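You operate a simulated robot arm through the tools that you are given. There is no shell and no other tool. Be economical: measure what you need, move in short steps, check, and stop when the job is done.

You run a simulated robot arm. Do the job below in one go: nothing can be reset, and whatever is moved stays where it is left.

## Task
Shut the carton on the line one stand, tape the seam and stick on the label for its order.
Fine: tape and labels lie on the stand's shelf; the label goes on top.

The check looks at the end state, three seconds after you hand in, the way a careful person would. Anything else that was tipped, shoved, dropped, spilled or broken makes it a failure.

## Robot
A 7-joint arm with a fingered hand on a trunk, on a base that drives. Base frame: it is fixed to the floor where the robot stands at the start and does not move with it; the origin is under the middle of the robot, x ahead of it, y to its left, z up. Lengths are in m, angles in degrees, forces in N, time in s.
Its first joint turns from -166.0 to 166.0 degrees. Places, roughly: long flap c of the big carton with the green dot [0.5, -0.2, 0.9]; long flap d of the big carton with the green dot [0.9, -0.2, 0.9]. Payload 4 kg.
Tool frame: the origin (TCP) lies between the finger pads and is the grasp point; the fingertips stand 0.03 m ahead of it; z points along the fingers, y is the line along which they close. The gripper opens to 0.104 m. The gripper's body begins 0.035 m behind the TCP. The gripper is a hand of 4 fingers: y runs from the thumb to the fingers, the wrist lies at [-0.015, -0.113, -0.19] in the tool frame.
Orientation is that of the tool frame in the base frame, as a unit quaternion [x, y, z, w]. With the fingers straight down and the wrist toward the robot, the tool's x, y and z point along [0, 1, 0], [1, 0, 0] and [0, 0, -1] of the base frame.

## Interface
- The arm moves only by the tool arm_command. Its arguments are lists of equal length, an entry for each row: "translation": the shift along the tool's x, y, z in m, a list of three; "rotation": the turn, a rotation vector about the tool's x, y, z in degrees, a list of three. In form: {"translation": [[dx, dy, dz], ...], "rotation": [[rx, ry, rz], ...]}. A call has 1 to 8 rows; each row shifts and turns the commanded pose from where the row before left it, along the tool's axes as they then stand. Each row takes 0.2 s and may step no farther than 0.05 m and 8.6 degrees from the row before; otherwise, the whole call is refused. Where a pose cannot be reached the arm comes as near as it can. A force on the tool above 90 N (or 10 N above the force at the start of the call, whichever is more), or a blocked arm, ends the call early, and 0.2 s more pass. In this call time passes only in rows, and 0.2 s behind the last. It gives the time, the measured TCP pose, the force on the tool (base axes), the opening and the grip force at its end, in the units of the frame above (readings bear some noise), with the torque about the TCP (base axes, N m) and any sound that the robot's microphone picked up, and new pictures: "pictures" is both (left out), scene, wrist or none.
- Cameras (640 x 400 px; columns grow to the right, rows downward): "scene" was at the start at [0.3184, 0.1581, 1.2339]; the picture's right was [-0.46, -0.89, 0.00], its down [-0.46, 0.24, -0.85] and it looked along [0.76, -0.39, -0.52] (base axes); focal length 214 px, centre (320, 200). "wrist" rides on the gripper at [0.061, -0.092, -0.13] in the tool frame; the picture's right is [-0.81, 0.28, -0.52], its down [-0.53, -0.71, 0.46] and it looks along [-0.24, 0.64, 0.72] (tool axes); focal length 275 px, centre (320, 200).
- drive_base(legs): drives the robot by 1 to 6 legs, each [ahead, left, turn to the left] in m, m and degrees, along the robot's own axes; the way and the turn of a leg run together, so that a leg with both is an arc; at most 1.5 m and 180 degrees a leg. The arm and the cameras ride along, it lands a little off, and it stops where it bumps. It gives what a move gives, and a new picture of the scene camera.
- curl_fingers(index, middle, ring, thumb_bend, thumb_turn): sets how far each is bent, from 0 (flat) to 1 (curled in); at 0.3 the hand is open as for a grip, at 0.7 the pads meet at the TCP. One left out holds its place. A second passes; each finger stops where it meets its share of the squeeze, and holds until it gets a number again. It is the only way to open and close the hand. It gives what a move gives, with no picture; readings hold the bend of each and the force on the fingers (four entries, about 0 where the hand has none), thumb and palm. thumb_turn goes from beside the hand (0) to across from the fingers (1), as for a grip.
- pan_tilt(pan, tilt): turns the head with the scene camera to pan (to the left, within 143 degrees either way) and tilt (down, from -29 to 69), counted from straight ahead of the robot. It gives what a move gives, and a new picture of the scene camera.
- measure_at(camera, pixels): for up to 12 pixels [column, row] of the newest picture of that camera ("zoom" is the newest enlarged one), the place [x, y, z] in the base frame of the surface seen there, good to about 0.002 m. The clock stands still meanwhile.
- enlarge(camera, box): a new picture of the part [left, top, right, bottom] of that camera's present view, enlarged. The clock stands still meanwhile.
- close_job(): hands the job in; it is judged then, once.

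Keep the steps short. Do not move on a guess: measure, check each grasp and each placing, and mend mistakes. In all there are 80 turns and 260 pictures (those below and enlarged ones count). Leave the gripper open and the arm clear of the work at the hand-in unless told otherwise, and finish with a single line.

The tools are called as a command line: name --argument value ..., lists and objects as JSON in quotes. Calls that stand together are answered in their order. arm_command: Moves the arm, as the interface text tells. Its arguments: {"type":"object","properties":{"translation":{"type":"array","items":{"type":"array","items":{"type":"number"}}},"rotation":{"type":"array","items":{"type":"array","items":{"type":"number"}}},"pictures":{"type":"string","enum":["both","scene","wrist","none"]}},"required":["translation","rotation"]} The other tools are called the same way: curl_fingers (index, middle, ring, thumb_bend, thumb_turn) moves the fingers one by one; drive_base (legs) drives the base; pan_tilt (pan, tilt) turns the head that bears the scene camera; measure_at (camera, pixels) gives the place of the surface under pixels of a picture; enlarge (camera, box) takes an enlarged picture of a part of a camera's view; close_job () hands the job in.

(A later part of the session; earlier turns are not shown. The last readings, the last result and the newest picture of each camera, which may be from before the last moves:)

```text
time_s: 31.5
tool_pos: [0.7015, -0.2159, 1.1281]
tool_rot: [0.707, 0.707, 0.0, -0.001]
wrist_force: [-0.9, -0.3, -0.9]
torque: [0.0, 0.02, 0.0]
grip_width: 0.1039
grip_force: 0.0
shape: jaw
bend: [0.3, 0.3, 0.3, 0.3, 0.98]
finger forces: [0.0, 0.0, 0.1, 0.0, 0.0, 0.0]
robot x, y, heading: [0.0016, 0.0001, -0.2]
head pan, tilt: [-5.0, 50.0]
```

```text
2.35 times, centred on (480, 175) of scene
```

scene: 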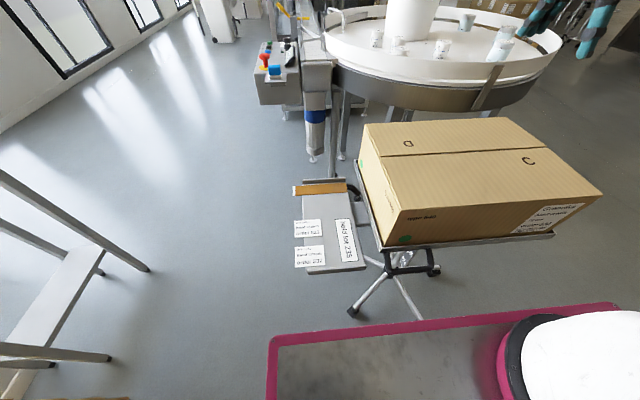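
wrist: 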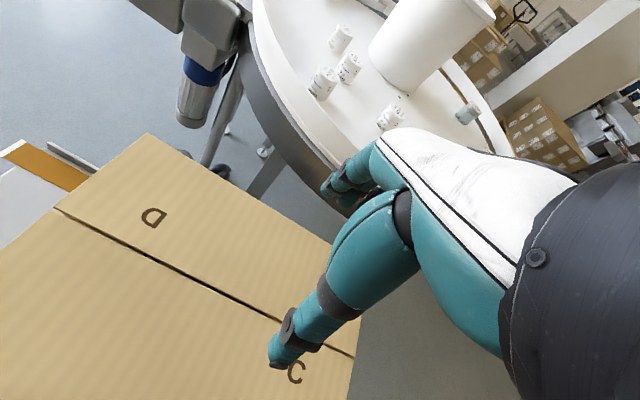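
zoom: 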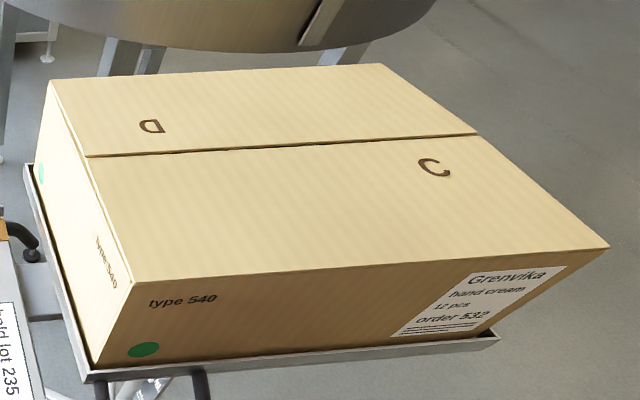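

The carton is closed neatly. Now precise measures on the tape, labels and shelf edge, using a fresh zoom.

enlarge --camera "scene" --box '[285, 170, 375, 280]'

enlarge --camera "scene" --box '[260, 160, 420, 290]'

measure_at --camera "zoom" --pixels '[[178, 96], [200, 95], [335, 85], [180, 83], [342, 97], [338, 73], [184, 292], [270, 295], [228, 268], [232, 325], [212, 250], [205, 130]]'

```text
3.64 times, centred on (330, 225) of scene
```

zoom: 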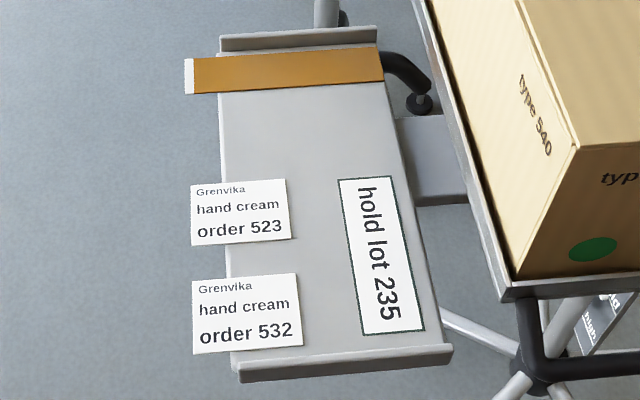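

```text
3.08 times, centred on (340, 225) of scene
```

zoom: 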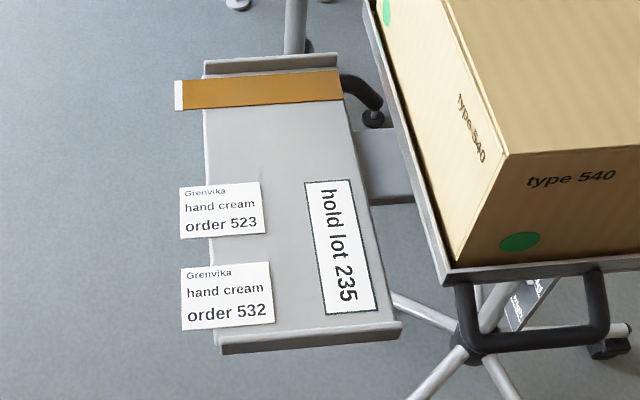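

```text
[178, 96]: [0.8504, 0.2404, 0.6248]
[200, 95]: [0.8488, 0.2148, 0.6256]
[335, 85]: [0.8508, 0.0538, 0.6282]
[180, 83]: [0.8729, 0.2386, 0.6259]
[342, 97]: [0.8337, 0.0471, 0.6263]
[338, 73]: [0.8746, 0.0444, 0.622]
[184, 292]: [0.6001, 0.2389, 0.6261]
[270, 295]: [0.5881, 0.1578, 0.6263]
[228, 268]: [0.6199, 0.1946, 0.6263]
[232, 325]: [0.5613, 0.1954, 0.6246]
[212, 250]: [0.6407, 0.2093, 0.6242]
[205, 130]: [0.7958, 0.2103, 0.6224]
```

Tape: y 0.044–0.241, x≈0.827–0.875, z 0.6265, overhanging the shelf edge (y≈0.211) by 3 cm. Label 532: y 0.158–0.239, x 0.561–0.620. I plan to pinch the overhangs from the left, hand horizontal. I check the robot's platform clearance in case I need to drive left.

measure_at --camera "scene" --pixels '[[275, 345], [420, 322], [350, 313], [430, 270], [100, 358], [40, 365], [400, 308], [310, 272], [340, 120], [520, 310], [265, 390], [365, 275]]'

arm_command --translation '[[0.045, -0.01, 0], [0.045, -0.01, 0], [0.045, -0.01, 0], [0.045, -0.01, 0], [0.045, -0.01, 0], [0.045, -0.01, 0], [0.045, -0.01, 0], [0.045, -0.01, 0]]' --rotation '[[0, 0, 0], [0, 0, 0], [0, 0, 0], [0, 0, 0], [0, 0, 0], [0, 0, 0], [0, 0, 0], [0, 0, 0]]' --pictures "scene"

```text
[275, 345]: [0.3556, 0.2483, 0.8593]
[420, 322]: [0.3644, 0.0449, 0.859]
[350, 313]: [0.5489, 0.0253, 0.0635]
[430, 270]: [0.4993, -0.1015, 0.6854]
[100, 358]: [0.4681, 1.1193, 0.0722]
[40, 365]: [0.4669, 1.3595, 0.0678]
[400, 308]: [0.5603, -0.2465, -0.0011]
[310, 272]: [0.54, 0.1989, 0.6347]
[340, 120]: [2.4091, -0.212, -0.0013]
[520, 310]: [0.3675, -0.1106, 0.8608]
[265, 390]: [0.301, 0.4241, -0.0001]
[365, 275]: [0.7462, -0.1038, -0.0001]
```

```text
time_s: 33.3
tool_pos: [0.6223, 0.1436, 1.1288]
tool_rot: [0.707, 0.707, 0.0, -0.001]
wrist_force: [-0.6, -0.9, -0.2]
torque: [-0.02, 0.02, -0.01]
grip_width: 0.104
grip_force: 0.0
shape: jaw
bend: [0.3, 0.3, 0.3, 0.3, 0.98]
finger forces: [0.1, 0.0, 0.1, 0.0, 0.0, 0.0]
robot x, y, heading: [0.0005, 0.0001, 0.3]
head pan, tilt: [-5.0, 50.0]
```

scene: 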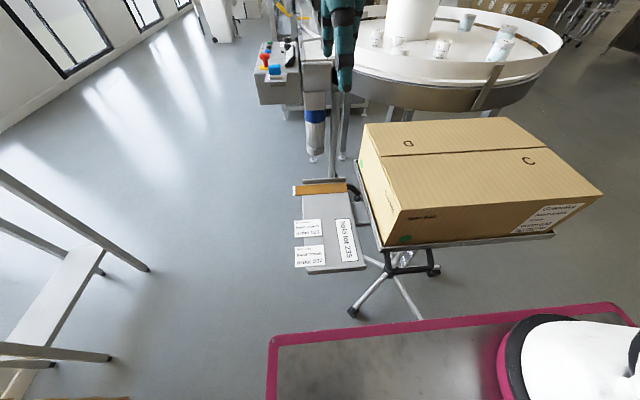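

The robot platform is at z 0.86, front edge x 0.36. I'll first try without driving. I'll turn the hand (120° about the tool's diagonal) so the fingers point right (−y) with the thumb above.

arm_command --translation '[[0.03, 0, 0], [0.03, 0, 0], [0, 0, 0], [0, 0, 0], [0, 0, 0], [0, 0, 0], [0, 0, 0], [0, 0, 0]]' --rotation '[[4.949, -4.949, -4.949], [4.949, -4.949, -4.949], [4.949, -4.949, -4.949], [4.949, -4.949, -4.949], [4.949, -4.949, -4.949], [4.949, -4.949, -4.949], [4.949, -4.949, -4.949], [4.949, -4.949, -4.949]]' --pictures "none"

arm_command --translation '[[0, 0, 0], [0, 0, 0], [0, 0, 0], [0, 0, 0], [0, 0, 0], [0, 0, 0]]' --rotation '[[4.949, -4.949, -4.949], [4.949, -4.949, -4.949], [4.949, -4.949, -4.949], [4.949, -4.949, -4.949], [4.949, -4.949, -4.949], [4.949, -4.949, -4.949]]' --pictures "both"

```text
time_s: 35.1
tool_pos: [0.6179, 0.2035, 1.1269]
tool_rot: [0.354, 0.814, -0.461, 0.0]
wrist_force: [0.4, -0.5, -0.4]
torque: [0.02, 0.0, -0.01]
grip_width: 0.104
grip_force: 0.1
shape: jaw
bend: [0.3, 0.3, 0.3, 0.3, 0.98]
finger forces: [0.1, 0.0, 0.1, 0.1, 0.1, 0.0]
robot x, y, heading: [-0.0031, 0.0035, 0.1]
head pan, tilt: [-5.0, 50.0]
```

```text
time_s: 36.5
tool_pos: [0.6191, 0.2039, 1.1265]
tool_rot: [0.0, -0.707, 0.707, 0.0]
wrist_force: [-1.0, -0.7, -0.1]
torque: [-0.02, 0.01, -0.01]
grip_width: 0.104
grip_force: 0.0
shape: jaw
bend: [0.3, 0.3, 0.3, 0.3, 0.98]
finger forces: [0.0, 0.0, 0.0, 0.1, 0.0, 0.0]
robot x, y, heading: [0.0004, -0.0024, 0.1]
head pan, tilt: [-5.0, 50.0]
```

scene: 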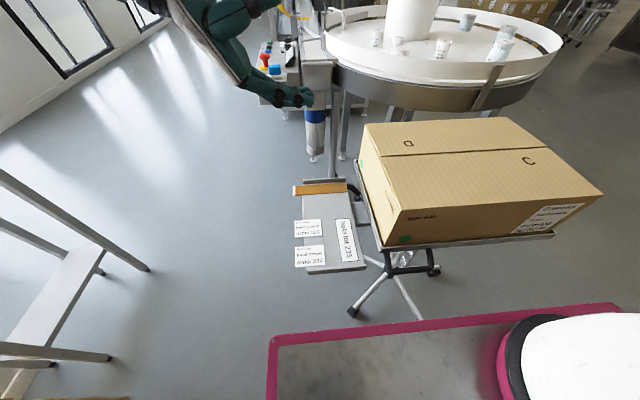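
wrist: 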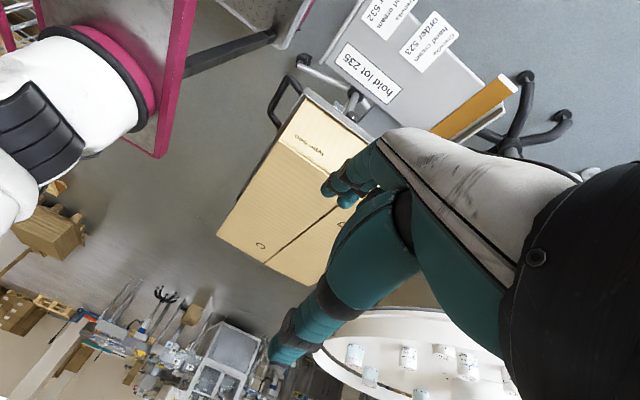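

Orientation is right: fingers point −y, thumb above. I measure the outfeed control box for clearance, then move out to x≈0.85, y≈0.325 and down to z≈0.85.

measure_at --camera "scene" --pixels '[[262, 98], [272, 70], [318, 140], [330, 70], [345, 80], [305, 96]]'

arm_command --translation '[[-0.029, 0.035, -0.015], [-0.029, 0.035, -0.015], [-0.029, 0.035, -0.015], [-0.029, 0.035, -0.015], [-0.029, 0.035, -0.015], [-0.029, 0.035, -0.015], [-0.029, 0.035, -0.015], [-0.029, 0.035, -0.015]]' --rotation '[[0, 0, 0], [0, 0, 0], [0, 0, 0], [0, 0, 0], [0, 0, 0], [0, 0, 0], [0, 0, 0], [0, 0, 0]]' --pictures "both"

```text
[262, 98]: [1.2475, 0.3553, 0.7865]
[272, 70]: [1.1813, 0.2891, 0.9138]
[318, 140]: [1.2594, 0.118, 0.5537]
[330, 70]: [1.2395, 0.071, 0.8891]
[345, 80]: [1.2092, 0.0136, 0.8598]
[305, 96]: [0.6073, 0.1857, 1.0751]
```

```text
time_s: 38.3
tool_pos: [0.8047, 0.2855, 0.8779]
tool_rot: [0.001, -0.707, 0.707, -0.001]
wrist_force: [-0.3, 0.8, 0.7]
torque: [0.07, -0.03, 0.07]
grip_width: 0.1039
grip_force: 0.0
shape: jaw
bend: [0.3, 0.3, 0.3, 0.3, 0.98]
finger forces: [0.0, 0.0, 0.1, 0.0, 0.1, 0.0]
out of reach, approached as far as the arm can: row 7, 8
robot x, y, heading: [-0.0003, -0.0031, 0.1]
head pan, tilt: [-5.0, 50.0]
```

scene: 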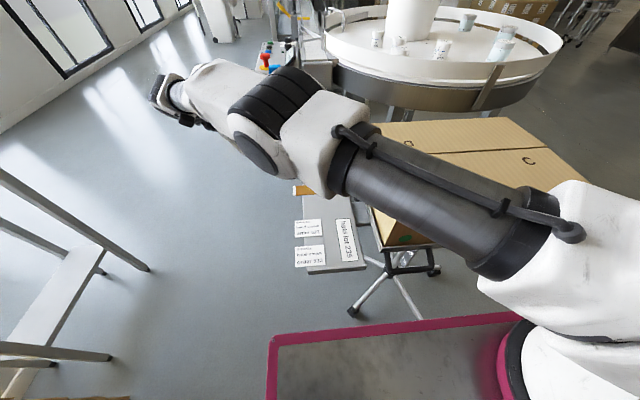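
wrist: 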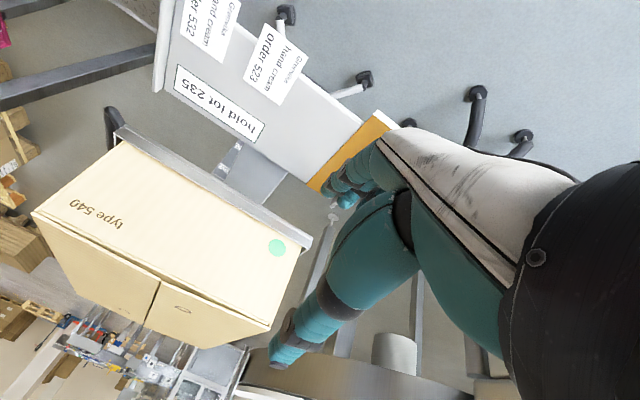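

The arm is at its reach limit and the forearm is getting low over the carton. I'll raise and retract it, then drive left 0.35 m so the shelf lies straight ahead. The carton pile on the left begins around y≈0.9, and the platform edge will end at ≈0.6.

arm_command --translation '[[0.02, -0.04, 0], [0.02, -0.04, 0], [0.03, -0.035, 0], [0.03, -0.035, 0], [0.03, -0.035, 0], [0.03, -0.035, 0]]' --rotation '[[0, 0, 0], [0, 0, 0], [0, 0, 0], [0, 0, 0], [0, 0, 0], [0, 0, 0]]' --pictures "none"

pan_tilt --pan 80 --tilt 50

measure_at --camera "scene" --pixels '[[320, 200], [320, 300], [320, 380], [150, 200], [500, 200], [250, 150], [400, 150], [550, 300]]'

```text
time_s: 39.7
tool_pos: [0.6463, 0.2841, 1.0962]
tool_rot: [0.001, -0.707, 0.707, 0.0]
wrist_force: [0.8, 0.3, -1.6]
torque: [-0.03, -0.02, -0.01]
grip_width: 0.1039
grip_force: 0.0
shape: jaw
bend: [0.3, 0.3, 0.3, 0.3, 0.98]
finger forces: [0.1, 0.1, 0.1, 0.0, 0.0, 0.0]
robot x, y, heading: [-0.0024, 0.0021, -0.1]
head pan, tilt: [-5.0, 50.0]
```

```text
time_s: 41.3
tool_pos: [0.6464, 0.2844, 1.0966]
tool_rot: [0.0, 0.707, -0.707, 0.001]
wrist_force: [-0.8, 0.0, -0.4]
torque: [0.0, -0.03, 0.03]
grip_width: 0.1044
grip_force: 0.1
shape: jaw
bend: [0.3, 0.3, 0.3, 0.3, 0.98]
finger forces: [0.0, 0.0, 0.1, 0.1, 0.0, 0.0]
robot x, y, heading: [0.0019, -0.0025, 0.1]
head pan, tilt: [80.0, 50.0]
```

scene: 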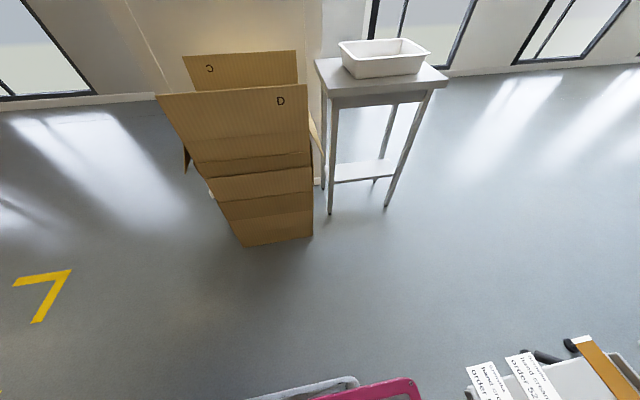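

```text
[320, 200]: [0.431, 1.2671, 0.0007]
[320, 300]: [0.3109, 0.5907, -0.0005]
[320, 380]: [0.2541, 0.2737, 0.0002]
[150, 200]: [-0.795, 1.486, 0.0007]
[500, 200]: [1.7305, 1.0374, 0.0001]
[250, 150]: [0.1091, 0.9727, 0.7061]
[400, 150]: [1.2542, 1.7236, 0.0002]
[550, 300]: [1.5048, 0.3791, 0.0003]
```

Floor is clear to y≈0.95. Drive 0.35 m left.

drive_base --legs '[[0, 0.35, 0]]'

pan_tilt --pan -25 --tilt 48

```text
time_s: 43.5
tool_pos: [0.6469, 0.6379, 1.0964]
tool_rot: [0.0, -0.707, 0.707, 0.001]
wrist_force: [0.6, 0.4, 0.4]
torque: [0.02, 0.01, -0.02]
grip_width: 0.1041
grip_force: 0.1
shape: jaw
bend: [0.3, 0.3, 0.3, 0.3, 0.98]
finger forces: [0.0, 0.1, 0.0, 0.1, 0.0, 0.1]
robot x, y, heading: [0.001, 0.3522, 0.1]
head pan, tilt: [80.0, 50.0]
```

scene: 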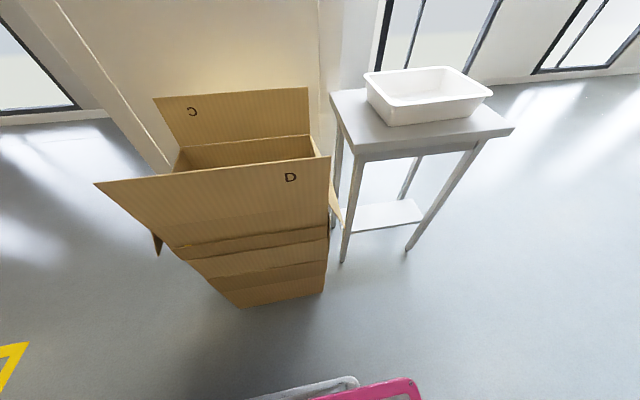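

```text
time_s: 45.4
tool_pos: [0.6465, 0.637, 1.0965]
tool_rot: [0.0, -0.707, 0.707, 0.0]
wrist_force: [0.1, 0.1, 1.3]
torque: [-0.01, -0.02, -0.02]
grip_width: 0.1039
grip_force: 0.0
shape: jaw
bend: [0.3, 0.3, 0.3, 0.3, 0.98]
finger forces: [0.1, 0.0, 0.0, 0.0, 0.0, 0.0]
robot x, y, heading: [0.0024, 0.3497, 0.2]
head pan, tilt: [-25.0, 48.0]
```

scene: 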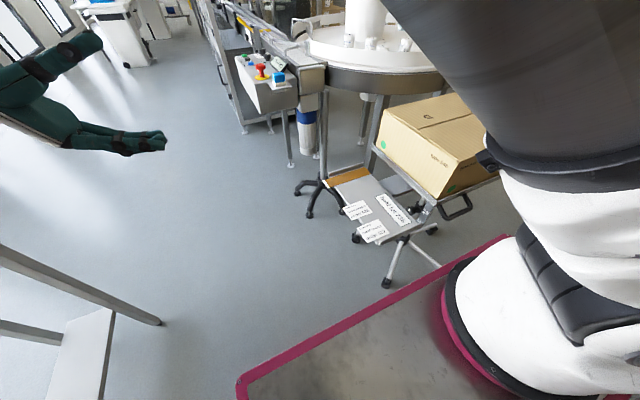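

Now move towards the tape, first leg to about (0.77, 0.44, 0.79).

arm_command --translation '[[-0.0155, 0.038, 0.024], [-0.0155, 0.038, 0.024], [-0.0155, 0.038, 0.024], [-0.0155, 0.038, 0.024], [-0.0155, 0.038, 0.024], [-0.0155, 0.038, 0.024], [-0.0155, 0.038, 0.024], [-0.0155, 0.038, 0.024]]' --rotation '[[0, 0, 0], [0, 0, 0], [0, 0, 0], [0, 0, 0], [0, 0, 0], [0, 0, 0], [0, 0, 0], [0, 0, 0]]' --pictures "scene"

```text
time_s: 47.2
tool_pos: [0.7705, 0.4456, 0.7925]
tool_rot: [0.0, -0.707, 0.707, 0.0]
wrist_force: [0.5, 0.4, 0.7]
torque: [0.03, 0.01, 0.01]
grip_width: 0.1036
grip_force: 0.0
shape: jaw
bend: [0.3, 0.3, 0.3, 0.3, 0.98]
finger forces: [0.1, 0.1, 0.1, 0.0, 0.1, 0.1]
robot x, y, heading: [-0.0028, 0.3558, 0.2]
head pan, tilt: [-25.0, 48.0]
```

scene: 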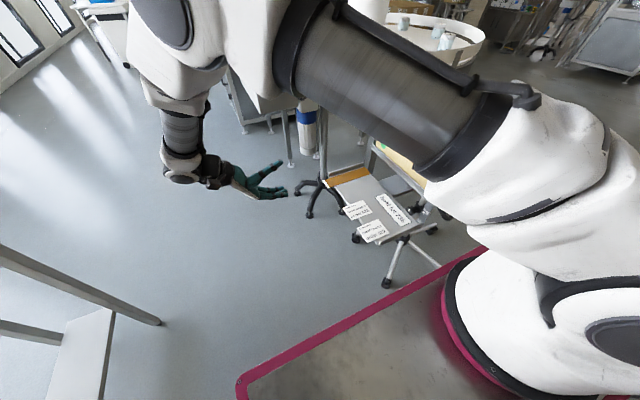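

Good reach here. Next leg to the pre-grasp at (0.85, 0.32, 0.627).

arm_command --translation '[[-0.016, 0.0332, 0.025], [-0.016, 0.0332, 0.025], [-0.016, 0.0332, 0.025], [-0.016, 0.0332, 0.025], [-0.016, 0.0332, 0.025]]' --rotation '[[0, 0, 0], [0, 0, 0], [0, 0, 0], [0, 0, 0], [0, 0, 0]]' --pictures "both"

enlarge --camera "scene" --box '[220, 130, 420, 260]'

```text
time_s: 48.4
tool_pos: [0.8492, 0.3201, 0.6264]
tool_rot: [0.0, 0.707, -0.707, 0.001]
wrist_force: [-0.8, 0.1, 0.1]
torque: [0.03, 0.04, 0.0]
grip_width: 0.1041
grip_force: 0.0
shape: jaw
bend: [0.3, 0.3, 0.3, 0.3, 0.98]
finger forces: [0.1, 0.0, 0.0, 0.1, 0.0, 0.0]
robot x, y, heading: [0.0006, 0.3561, 0.1]
head pan, tilt: [-25.0, 48.0]
```

scene: 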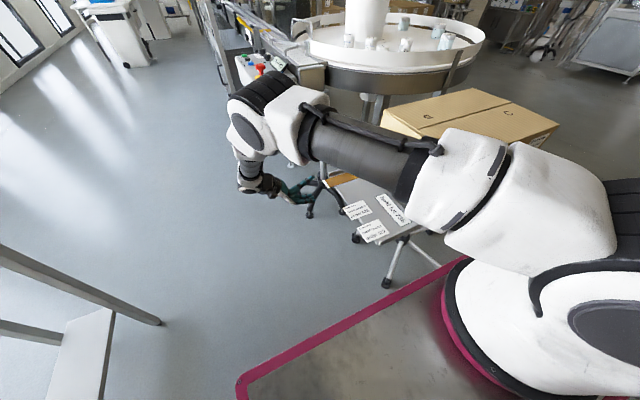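
wrist: 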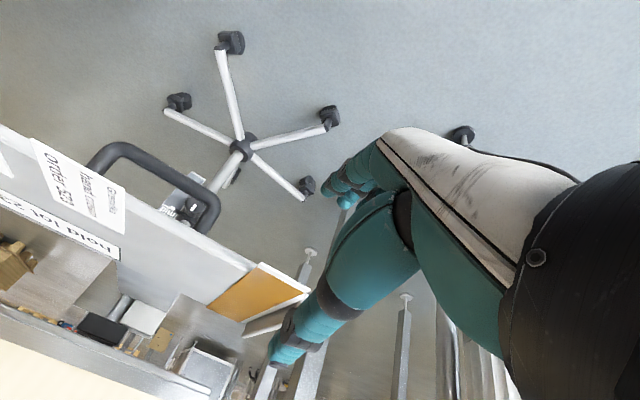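

```text
3.08 times, centred on (320, 195) of scene
```

zoom: 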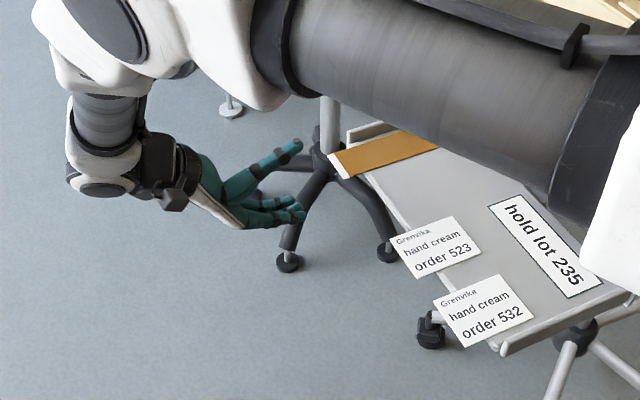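

The hand straddles the tape's height, aligned in x. I'll move in 0.075 m so fingertips reach y≈0.215 around the overhang, and check.

arm_command --translation '[[0, 0, 0.04], [0, 0, 0.035]]' --rotation '[[0, 0, 0], [0, 0, 0]]' --pictures "both"

enlarge --camera "scene" --box '[250, 140, 410, 240]'

enlarge --camera "wrist" --box '[200, 100, 440, 380]'

```text
time_s: 49.0
tool_pos: [0.8492, 0.2447, 0.6266]
tool_rot: [0.0, -0.707, 0.707, 0.0]
wrist_force: [0.7, -0.1, -0.1]
torque: [-0.01, 0.03, -0.03]
grip_width: 0.104
grip_force: 0.1
shape: jaw
bend: [0.3, 0.3, 0.3, 0.3, 0.98]
finger forces: [0.0, 0.1, 0.0, 0.1, 0.0, 0.0]
robot x, y, heading: [-0.0013, 0.3539, 0.1]
head pan, tilt: [-25.0, 48.0]
```

scene: 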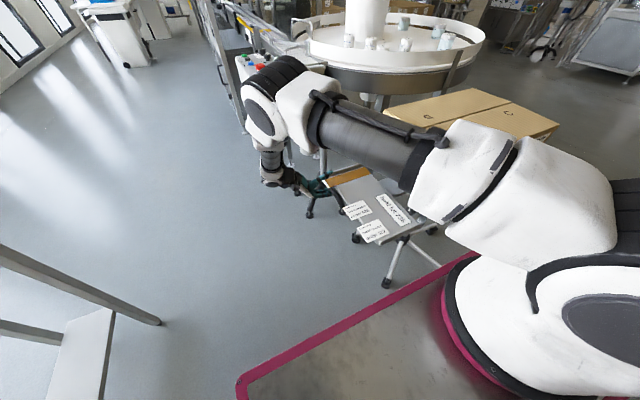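
wrist: 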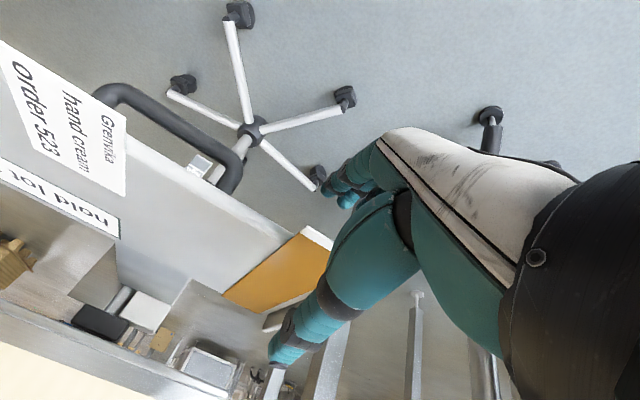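

```text
4.00 times, centred on (330, 190) of scene
```

zoom: 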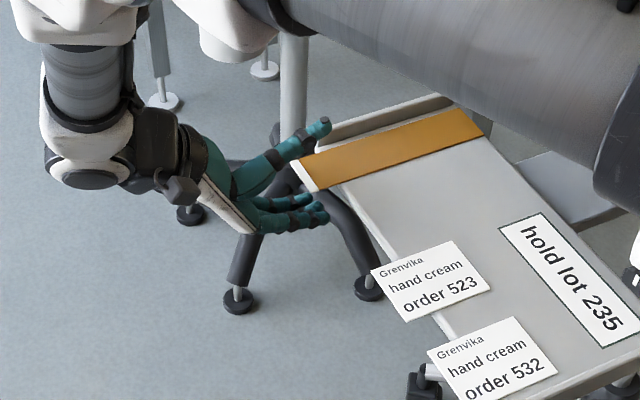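

```text
1.43 times, centred on (320, 240) of wrist
```

zoom: 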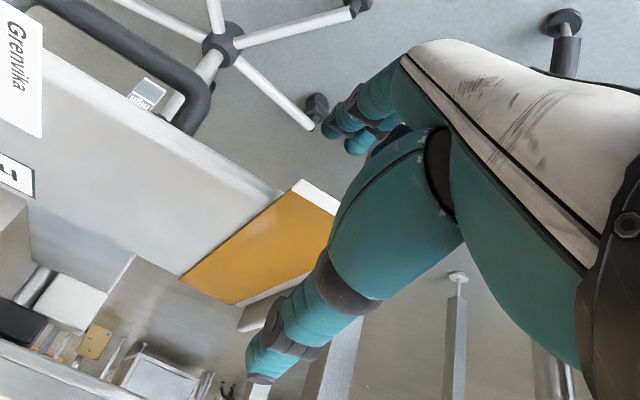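

Overhang is between thumb (above) and fingers (below). I'll close to 0.55 first and check.

curl_fingers --index 0.58 --middle 0.58 --ring 0.58 --thumb_bend 0.58

enlarge --camera "wrist" --box '[200, 100, 440, 380]'

enlarge --camera "scene" --box '[280, 150, 380, 230]'

```text
time_s: 50.0
tool_pos: [0.85, 0.244, 0.6262]
tool_rot: [0.001, 0.707, -0.707, 0.0]
wrist_force: [-0.2, -0.6, -0.3]
torque: [0.0, -0.03, -0.02]
grip_width: 0.0343
grip_force: 0.0
shape: fingers
bend: [0.57, 0.57, 0.57, 0.57, 0.98]
finger forces: [0.0, 0.1, 0.0, 0.0, 0.1, 0.0]
robot x, y, heading: [-0.0018, 0.3561, 0.2]
head pan, tilt: [-25.0, 48.0]
```

```text
1.43 times, centred on (320, 240) of wrist
```

zoom: 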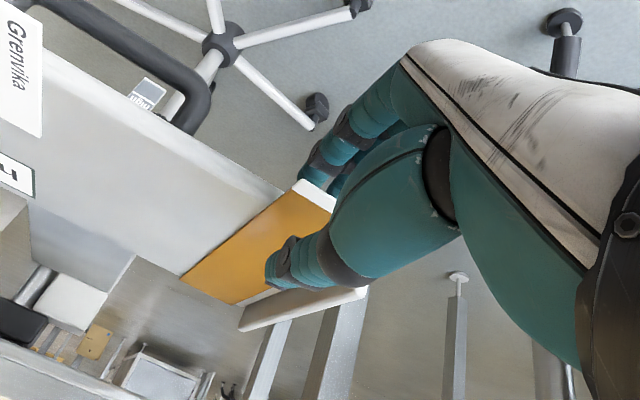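

```text
5.00 times, centred on (330, 190) of scene
```

zoom: 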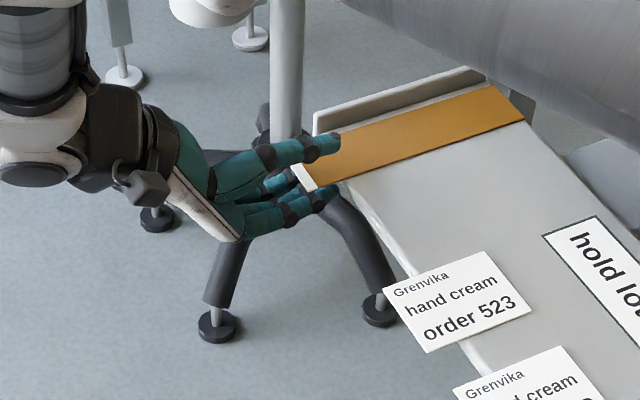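

Thumb above, fingers below the overhang. Close fully to grip.

curl_fingers --index 0.72 --middle 0.72 --ring 0.72 --thumb_bend 0.72

enlarge --camera "scene" --box '[280, 150, 380, 230]'

```text
time_s: 51.0
tool_pos: [0.8493, 0.2454, 0.6259]
tool_rot: [0.0, 0.707, -0.707, -0.001]
wrist_force: [-0.1, 5.0, -13.1]
torque: [0.49, 0.06, -0.01]
grip_width: 0.0045
grip_force: 9.5
shape: fingers
bend: [0.71, 0.64, 0.72, 0.71, 0.97]
finger forces: [6.2, 10.1, 0.6, 0.0, 2.0, 0.0]
robot x, y, heading: [-0.0006, 0.3503, 0.1]
head pan, tilt: [-25.0, 48.0]
```

```text
5.00 times, centred on (330, 190) of scene
```

zoom: 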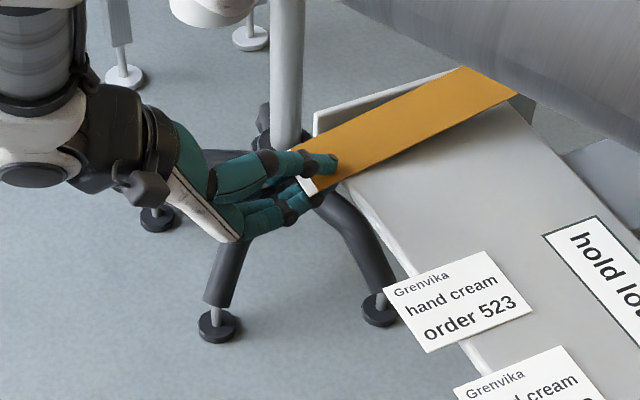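

The tape is pinched and its far end has tilted up a little. I'll lift gently by 6 cm, with a small retreat away from the shelf edge.

arm_command --translation '[[0, -0.005, -0.004], [0, -0.015, -0.004], [0, -0.02, 0], [0, -0.03, 0]]' --rotation '[[0, 0, 0], [0, 0, 0], [0, 0, 0], [0, 0, 0]]' --pictures "both"

enlarge --camera "scene" --box '[260, 120, 400, 230]'

```text
time_s: 52.0
tool_pos: [0.8508, 0.252, 0.6979]
tool_rot: [0.0, -0.706, 0.708, 0.001]
wrist_force: [-0.1, -0.5, 0.2]
torque: [0.03, 0.02, -0.01]
grip_width: 0.0
grip_force: 2.3
shape: fingers
bend: [0.72, 0.72, 0.72, 0.71, 0.97]
finger forces: [2.3, 0.4, 0.0, 0.1, 2.6, 0.0]
robot x, y, heading: [-0.0026, 0.3518, 0.0]
head pan, tilt: [-25.0, 48.0]
```

scene: 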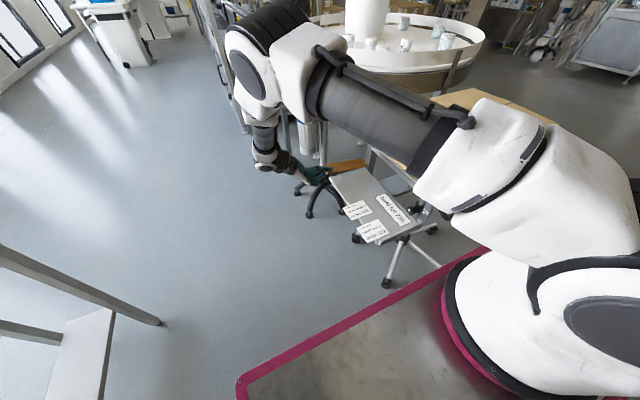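
wrist: 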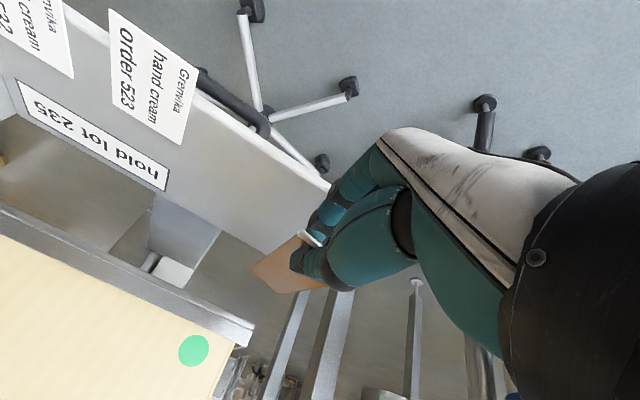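

```text
3.64 times, centred on (330, 175) of scene
```

zoom: 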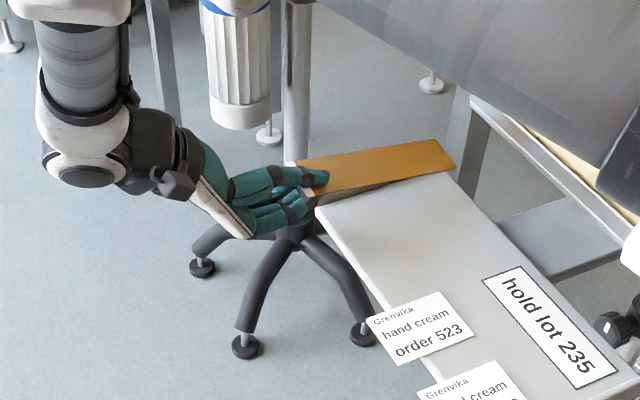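

The tape is held. I measure its pose in the hand.

measure_at --camera "zoom" --pixels '[[335, 165], [345, 187], [440, 145], [450, 163], [390, 166], [395, 150], [398, 175], [309, 191], [290, 163], [454, 165], [435, 141]]'

```text
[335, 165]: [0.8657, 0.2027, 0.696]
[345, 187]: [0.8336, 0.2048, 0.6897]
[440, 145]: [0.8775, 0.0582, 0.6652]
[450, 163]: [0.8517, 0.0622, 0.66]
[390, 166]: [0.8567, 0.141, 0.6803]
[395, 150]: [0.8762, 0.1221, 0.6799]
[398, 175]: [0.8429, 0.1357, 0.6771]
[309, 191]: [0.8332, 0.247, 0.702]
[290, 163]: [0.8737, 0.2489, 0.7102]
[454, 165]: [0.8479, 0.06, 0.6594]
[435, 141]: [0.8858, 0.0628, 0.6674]
```

Held tape: far end 13° down, yawed 4°, rolled 11.5°. I'll lift straight up (0.3 m) and correct roll and yaw while rising.

arm_command --translation '[[0, -0.04, 0], [0, -0.045, 0], [0, -0.045, 0], [0, -0.045, 0], [0, -0.045, 0], [0, -0.04, 0], [0, -0.04, 0]]' --rotation '[[0, 0, 0], [0, 0, 0], [0, 0, 0], [0, 1.4, -3.8], [0, 1.4, -3.8], [0, 1.4, -3.9], [0, 0, 0]]' --pictures "none"

pan_tilt --pan -25 --tilt 30

enlarge --camera "scene" --box '[220, 60, 480, 230]'

```text
time_s: 53.6
tool_pos: [0.8661, 0.2522, 0.9957]
tool_rot: [-0.045, 0.703, -0.703, -0.097]
wrist_force: [-0.4, -0.8, -0.1]
torque: [0.01, -0.01, -0.02]
grip_width: 0.0
grip_force: 2.2
shape: fingers
bend: [0.72, 0.72, 0.72, 0.71, 0.97]
finger forces: [2.3, 0.4, 0.0, 0.1, 2.6, 0.0]
robot x, y, heading: [0.0011, 0.3496, 0.0]
head pan, tilt: [-25.0, 48.0]
```

```text
time_s: 54.4
tool_pos: [0.8665, 0.2531, 0.9963]
tool_rot: [0.046, -0.703, 0.703, 0.097]
wrist_force: [0.5, 0.2, -0.2]
torque: [0.01, 0.01, 0.02]
grip_width: 0.0001
grip_force: 3.1
shape: fingers
bend: [0.72, 0.72, 0.72, 0.71, 0.97]
finger forces: [2.3, 0.4, 0.0, 0.0, 2.5, 0.0]
robot x, y, heading: [0.0043, 0.3517, 0.0]
head pan, tilt: [-25.0, 30.0]
```

scene: 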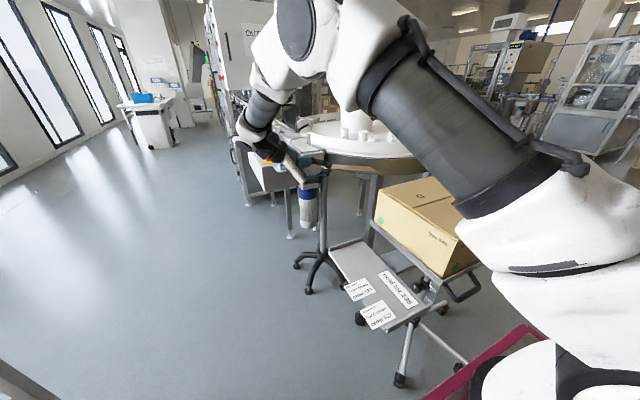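

```text
2.35 times, centred on (350, 145) of scene
```

zoom: 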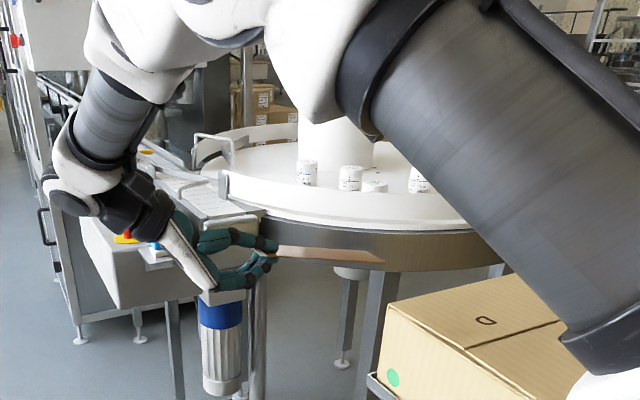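

I measure the tape's pose again.

measure_at --camera "zoom" --pixels '[[280, 249], [282, 256], [310, 250], [312, 258], [340, 252], [345, 260], [365, 254], [372, 260], [380, 261]]'

```text
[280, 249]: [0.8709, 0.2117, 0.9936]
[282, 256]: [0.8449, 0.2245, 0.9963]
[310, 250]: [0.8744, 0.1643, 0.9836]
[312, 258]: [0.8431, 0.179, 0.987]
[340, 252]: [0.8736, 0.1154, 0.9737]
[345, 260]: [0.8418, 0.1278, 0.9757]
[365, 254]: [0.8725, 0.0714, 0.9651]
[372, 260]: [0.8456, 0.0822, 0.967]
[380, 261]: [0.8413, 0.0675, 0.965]
```

Tape is now level in roll and yaw, with the far end 11.5° down. Next I carry it over the seam (tape centre toward x≈0.718, y≈−0.21) at height.

arm_command --translation '[[0.0138, 0.0032, 0.0465], [0.0138, 0.0032, 0.0465], [0.0138, 0.0032, 0.0465], [0.0138, 0.0032, 0.0465], [0.0138, 0.0032, 0.0465], [0.0138, 0.0032, 0.0465], [0.0138, 0.0032, 0.0465], [0.0138, 0.0032, 0.0465]]' --rotation '[[0, 0, 0], [0, 0, 0], [0, 0, 0], [0, 0, 0], [0, 0, 0], [0, 0, 0], [0, 0, 0], [0, 0, 0]]' --pictures "none"

pan_tilt --pan -45 --tilt 30

enlarge --camera "scene" --box '[220, 100, 480, 270]'

```text
time_s: 56.2
tool_pos: [0.727, -0.1098, 0.9965]
tool_rot: [0.046, -0.703, 0.703, 0.096]
wrist_force: [0.4, 0.4, 0.1]
torque: [-0.02, 0.04, 0.01]
grip_width: 0.0
grip_force: 3.0
shape: fingers
bend: [0.72, 0.72, 0.72, 0.71, 0.97]
finger forces: [2.2, 0.4, 0.0, 0.1, 2.6, 0.0]
robot x, y, heading: [0.0011, 0.3516, -0.0]
head pan, tilt: [-25.0, 30.0]
```

```text
time_s: 57.0
tool_pos: [0.7263, -0.1096, 0.9975]
tool_rot: [0.045, -0.703, 0.703, 0.097]
wrist_force: [-0.4, 0.2, -0.1]
torque: [0.0, -0.01, 0.01]
grip_width: 0.0
grip_force: 3.1
shape: fingers
bend: [0.72, 0.72, 0.72, 0.71, 0.97]
finger forces: [2.3, 0.3, 0.0, 0.0, 2.6, 0.0]
robot x, y, heading: [0.0001, 0.3545, 0.0]
head pan, tilt: [-45.0, 30.0]
```

scene: 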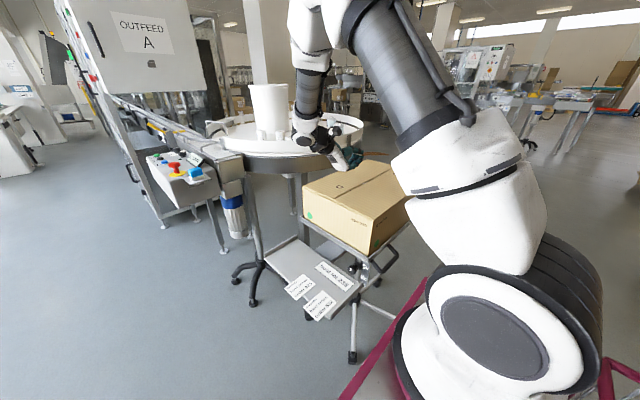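

```text
2.35 times, centred on (350, 185) of scene
```

zoom: 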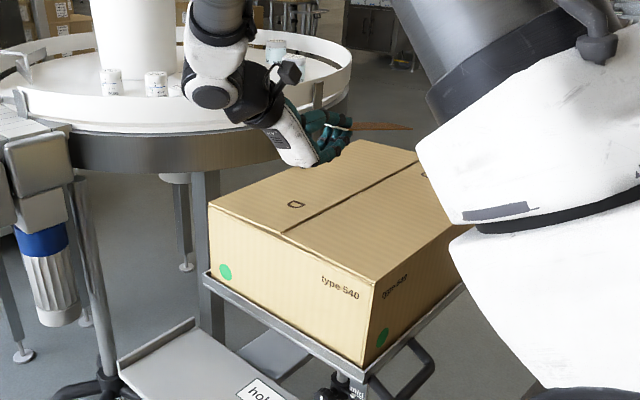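

Zoom in on the tape and measure it against the seam.

enlarge --camera "scene" --box '[330, 130, 400, 180]'

enlarge --camera "wrist" --box '[160, 120, 480, 320]'

measure_at --camera "scene" --pixels '[[345, 193], [375, 179], [385, 174], [370, 153], [380, 153], [390, 153], [385, 152], [385, 155], [360, 153]]'

```text
8.00 times, centred on (365, 155) of scene
```

zoom: 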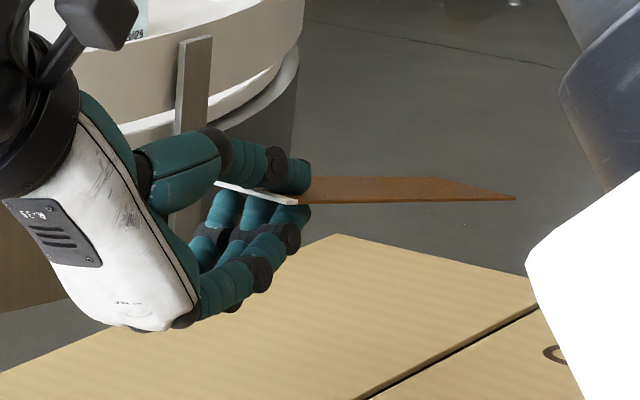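

```text
2.00 times, centred on (320, 220) of wrist
```

zoom: 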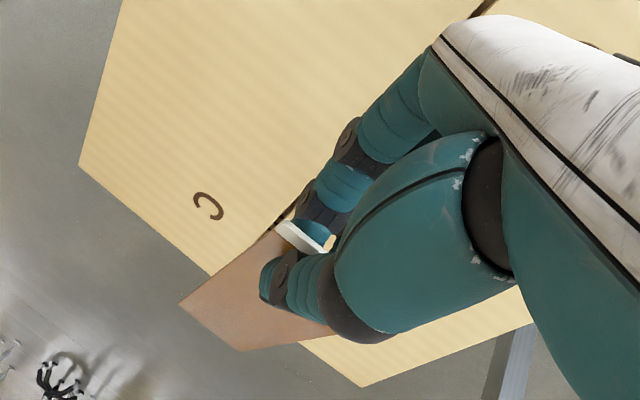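

```text
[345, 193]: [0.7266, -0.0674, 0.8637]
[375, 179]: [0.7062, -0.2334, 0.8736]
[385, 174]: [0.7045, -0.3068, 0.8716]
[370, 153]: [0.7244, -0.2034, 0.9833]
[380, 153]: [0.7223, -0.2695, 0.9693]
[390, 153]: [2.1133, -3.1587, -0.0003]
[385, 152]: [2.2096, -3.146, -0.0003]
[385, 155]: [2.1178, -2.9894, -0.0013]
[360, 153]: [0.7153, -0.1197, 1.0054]
```

measure_at --camera "scene" --pixels '[[343.5, 170.8], [349, 169.5], [358, 164.5], [352.8, 153.1], [361.6, 155.2], [388.5, 154.8], [382, 152.7], [377, 152.6], [372, 155.1], [353, 171.5], [367, 152.6]]'

```text
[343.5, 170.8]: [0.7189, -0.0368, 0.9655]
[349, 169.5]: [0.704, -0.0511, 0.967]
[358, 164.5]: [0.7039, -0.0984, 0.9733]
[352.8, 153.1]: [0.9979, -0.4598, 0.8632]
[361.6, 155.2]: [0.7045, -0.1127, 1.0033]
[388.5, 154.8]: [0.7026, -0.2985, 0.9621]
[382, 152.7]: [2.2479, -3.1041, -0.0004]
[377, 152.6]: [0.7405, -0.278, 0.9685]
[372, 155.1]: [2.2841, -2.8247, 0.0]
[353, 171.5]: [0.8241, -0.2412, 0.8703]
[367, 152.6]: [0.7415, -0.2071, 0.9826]
```

Tape centre is x≈0.723, seam ≈0.718. The hand's underside is only ~3.3 cm below the TCP, so a slight extra pitch suffices. I'll pitch 3° and descend 6 cm, shifting −5 mm in x.

arm_command --translation '[[-0.0036, 0.0299, 0], [-0.0036, 0.0299, 0], [0, 0, 0]]' --rotation '[[0, 0, 0], [0, 0, 0], [-2.93, -0.6, -0.2]]' --pictures "scene"

enlarge --camera "scene" --box '[330, 140, 400, 190]'

```text
time_s: 57.8
tool_pos: [0.7215, -0.1103, 0.9352]
tool_rot: [-0.048, 0.721, -0.685, -0.095]
wrist_force: [-0.3, 0.1, -0.5]
torque: [-0.02, 0.03, 0.01]
grip_width: 0.0
grip_force: 3.1
shape: fingers
bend: [0.72, 0.72, 0.72, 0.71, 0.97]
finger forces: [2.4, 0.3, 0.0, 0.1, 2.5, 0.0]
robot x, y, heading: [-0.0024, 0.353, 0.0]
head pan, tilt: [-45.0, 30.0]
```

scene: 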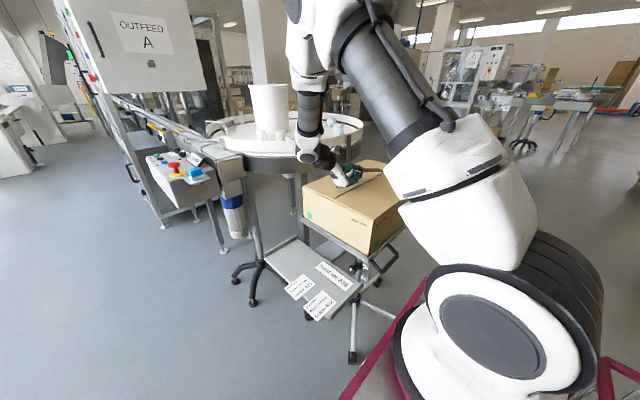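

```text
8.00 times, centred on (365, 165) of scene
```

zoom: 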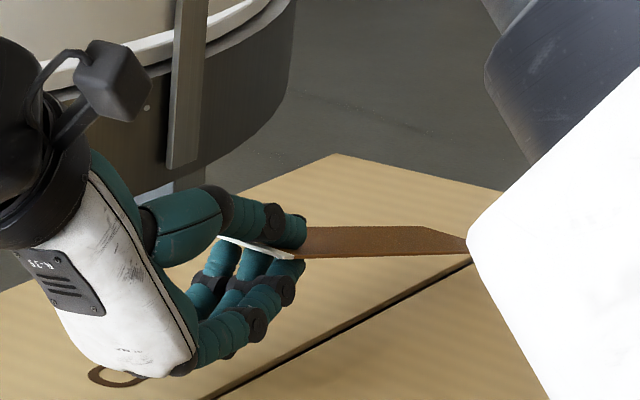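

measure_at --camera "zoom" --pixels '[[320, 252], [320, 232], [400, 250], [400, 232], [445, 249], [430, 234], [455, 242], [440, 283], [450, 270], [330, 340], [345, 320], [190, 360]]'

```text
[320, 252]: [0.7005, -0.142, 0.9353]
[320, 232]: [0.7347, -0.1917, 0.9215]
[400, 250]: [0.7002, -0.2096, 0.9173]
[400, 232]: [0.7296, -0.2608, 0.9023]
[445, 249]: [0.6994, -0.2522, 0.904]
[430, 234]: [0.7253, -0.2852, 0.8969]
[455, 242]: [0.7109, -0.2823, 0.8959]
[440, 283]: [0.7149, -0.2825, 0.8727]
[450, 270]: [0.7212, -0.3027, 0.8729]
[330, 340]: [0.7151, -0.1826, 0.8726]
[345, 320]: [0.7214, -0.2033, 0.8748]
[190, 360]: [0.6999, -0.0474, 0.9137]
```

Tape centre x≈0.718 and seam ≈0.7185, well aligned. The far end is about 1.5 cm above the carton. I'll lower until it touches, then level the hand slightly while lowering more.

arm_command --translation '[[-0.002, 0.01, 0], [-0.0013, 0.007, 0]]' --rotation '[[0, 0, 0], [0, 0, 0]]' --pictures "none"

arm_command --translation '[[-0.001, 0.006, 0], [-0.001, 0.004, 0], [0, 0, 0]]' --rotation '[[1.5, 0.3, 0.1], [1.4, 0.3, 0.1], [0, 0, 0]]' --pictures "scene"

enlarge --camera "scene" --box '[330, 140, 400, 190]'

```text
time_s: 58.4
tool_pos: [0.7216, -0.1088, 0.9168]
tool_rot: [-0.048, 0.721, -0.684, -0.095]
wrist_force: [-1.4, -0.4, -0.5]
torque: [0.0, -0.01, 0.02]
grip_width: 0.0003
grip_force: 2.9
shape: fingers
bend: [0.72, 0.72, 0.72, 0.71, 0.97]
finger forces: [2.1, 0.4, 0.0, 0.0, 2.5, 0.1]
robot x, y, heading: [-0.0011, 0.3518, 0.1]
head pan, tilt: [-45.0, 30.0]
```

```text
time_s: 59.2
tool_pos: [0.7227, -0.108, 0.909]
tool_rot: [0.045, -0.702, 0.704, 0.096]
wrist_force: [3.0, 6.7, 23.9]
torque: [0.57, -0.48, 0.12]
grip_width: 0.0001
grip_force: 15.3
shape: fingers
bend: [0.72, 0.72, 0.72, 0.71, 0.97]
finger forces: [2.2, 13.7, 11.0, 0.0, 3.4, 0.1]
robot x, y, heading: [-0.0046, 0.3533, 0.1]
head pan, tilt: [-45.0, 30.0]
```

scene: 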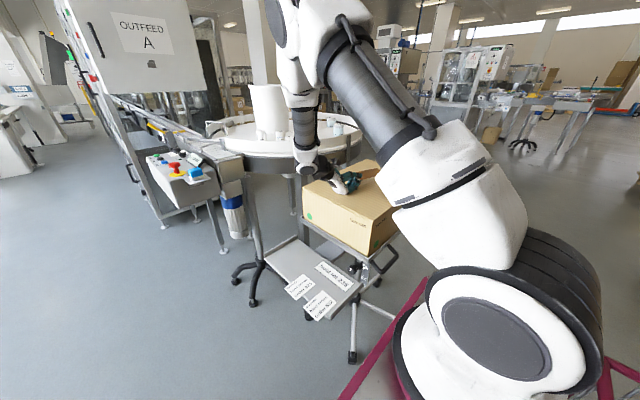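

```text
8.00 times, centred on (365, 165) of scene
```

zoom: 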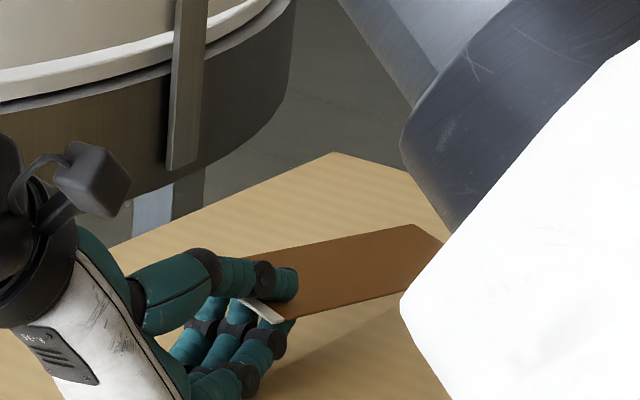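

The knuckles press on the carton (24 N). Raise 8 mm and measure the tape again.

arm_command --translation '[[0.0016, -0.008, 0], [0, 0, 0]]' --rotation '[[0, 0, 0], [0, 0, 0]]' --pictures "both"

enlarge --camera "scene" --box '[330, 140, 400, 190]'

measure_at --camera "zoom" --pixels '[[300, 300], [300, 250], [350, 290], [350, 250], [390, 280], [400, 240], [420, 232], [270, 312], [330, 340], [370, 330]]'

```text
time_s: 59.8
tool_pos: [0.7215, -0.1107, 0.9151]
tool_rot: [-0.045, 0.704, -0.702, -0.098]
wrist_force: [0.4, -0.7, 0.0]
torque: [0.01, -0.02, -0.01]
grip_width: 0.0002
grip_force: 2.6
shape: fingers
bend: [0.72, 0.72, 0.72, 0.71, 0.97]
finger forces: [2.1, 0.1, 0.0, 0.0, 2.3, 0.0]
robot x, y, heading: [-0.0031, 0.3551, 0.0]
head pan, tilt: [-45.0, 30.0]
```

scene: 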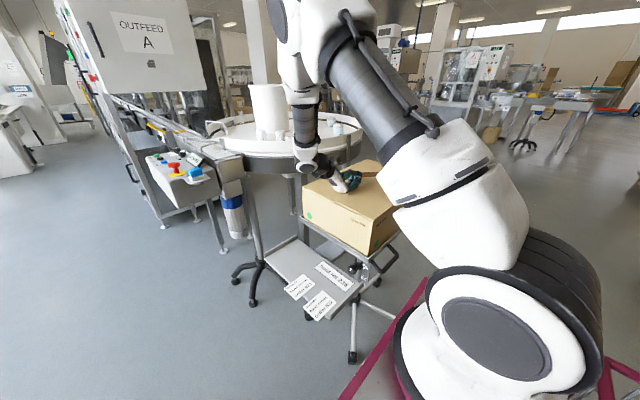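
wrist: 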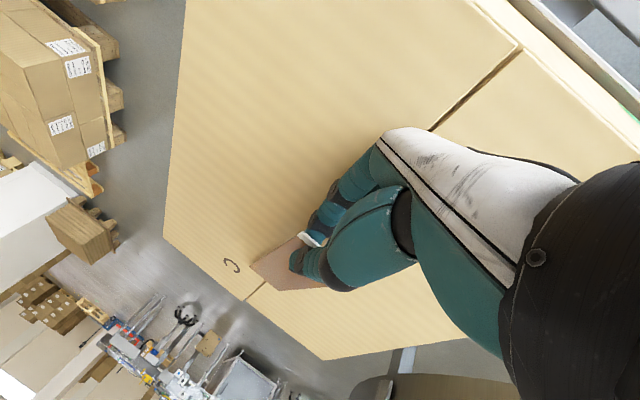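

```text
8.00 times, centred on (365, 165) of scene
```

zoom: 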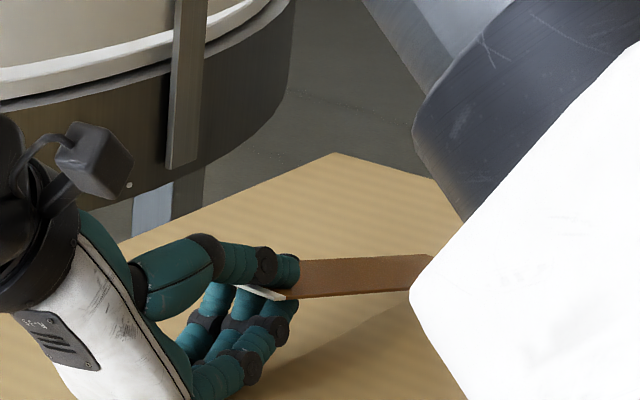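

```text
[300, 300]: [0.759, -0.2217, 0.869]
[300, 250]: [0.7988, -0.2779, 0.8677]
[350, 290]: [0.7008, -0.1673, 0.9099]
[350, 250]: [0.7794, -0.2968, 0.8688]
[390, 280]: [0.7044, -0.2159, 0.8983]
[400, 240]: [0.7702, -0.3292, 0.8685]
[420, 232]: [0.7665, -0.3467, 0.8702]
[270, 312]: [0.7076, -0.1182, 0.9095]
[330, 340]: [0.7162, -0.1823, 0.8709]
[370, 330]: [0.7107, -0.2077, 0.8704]
```

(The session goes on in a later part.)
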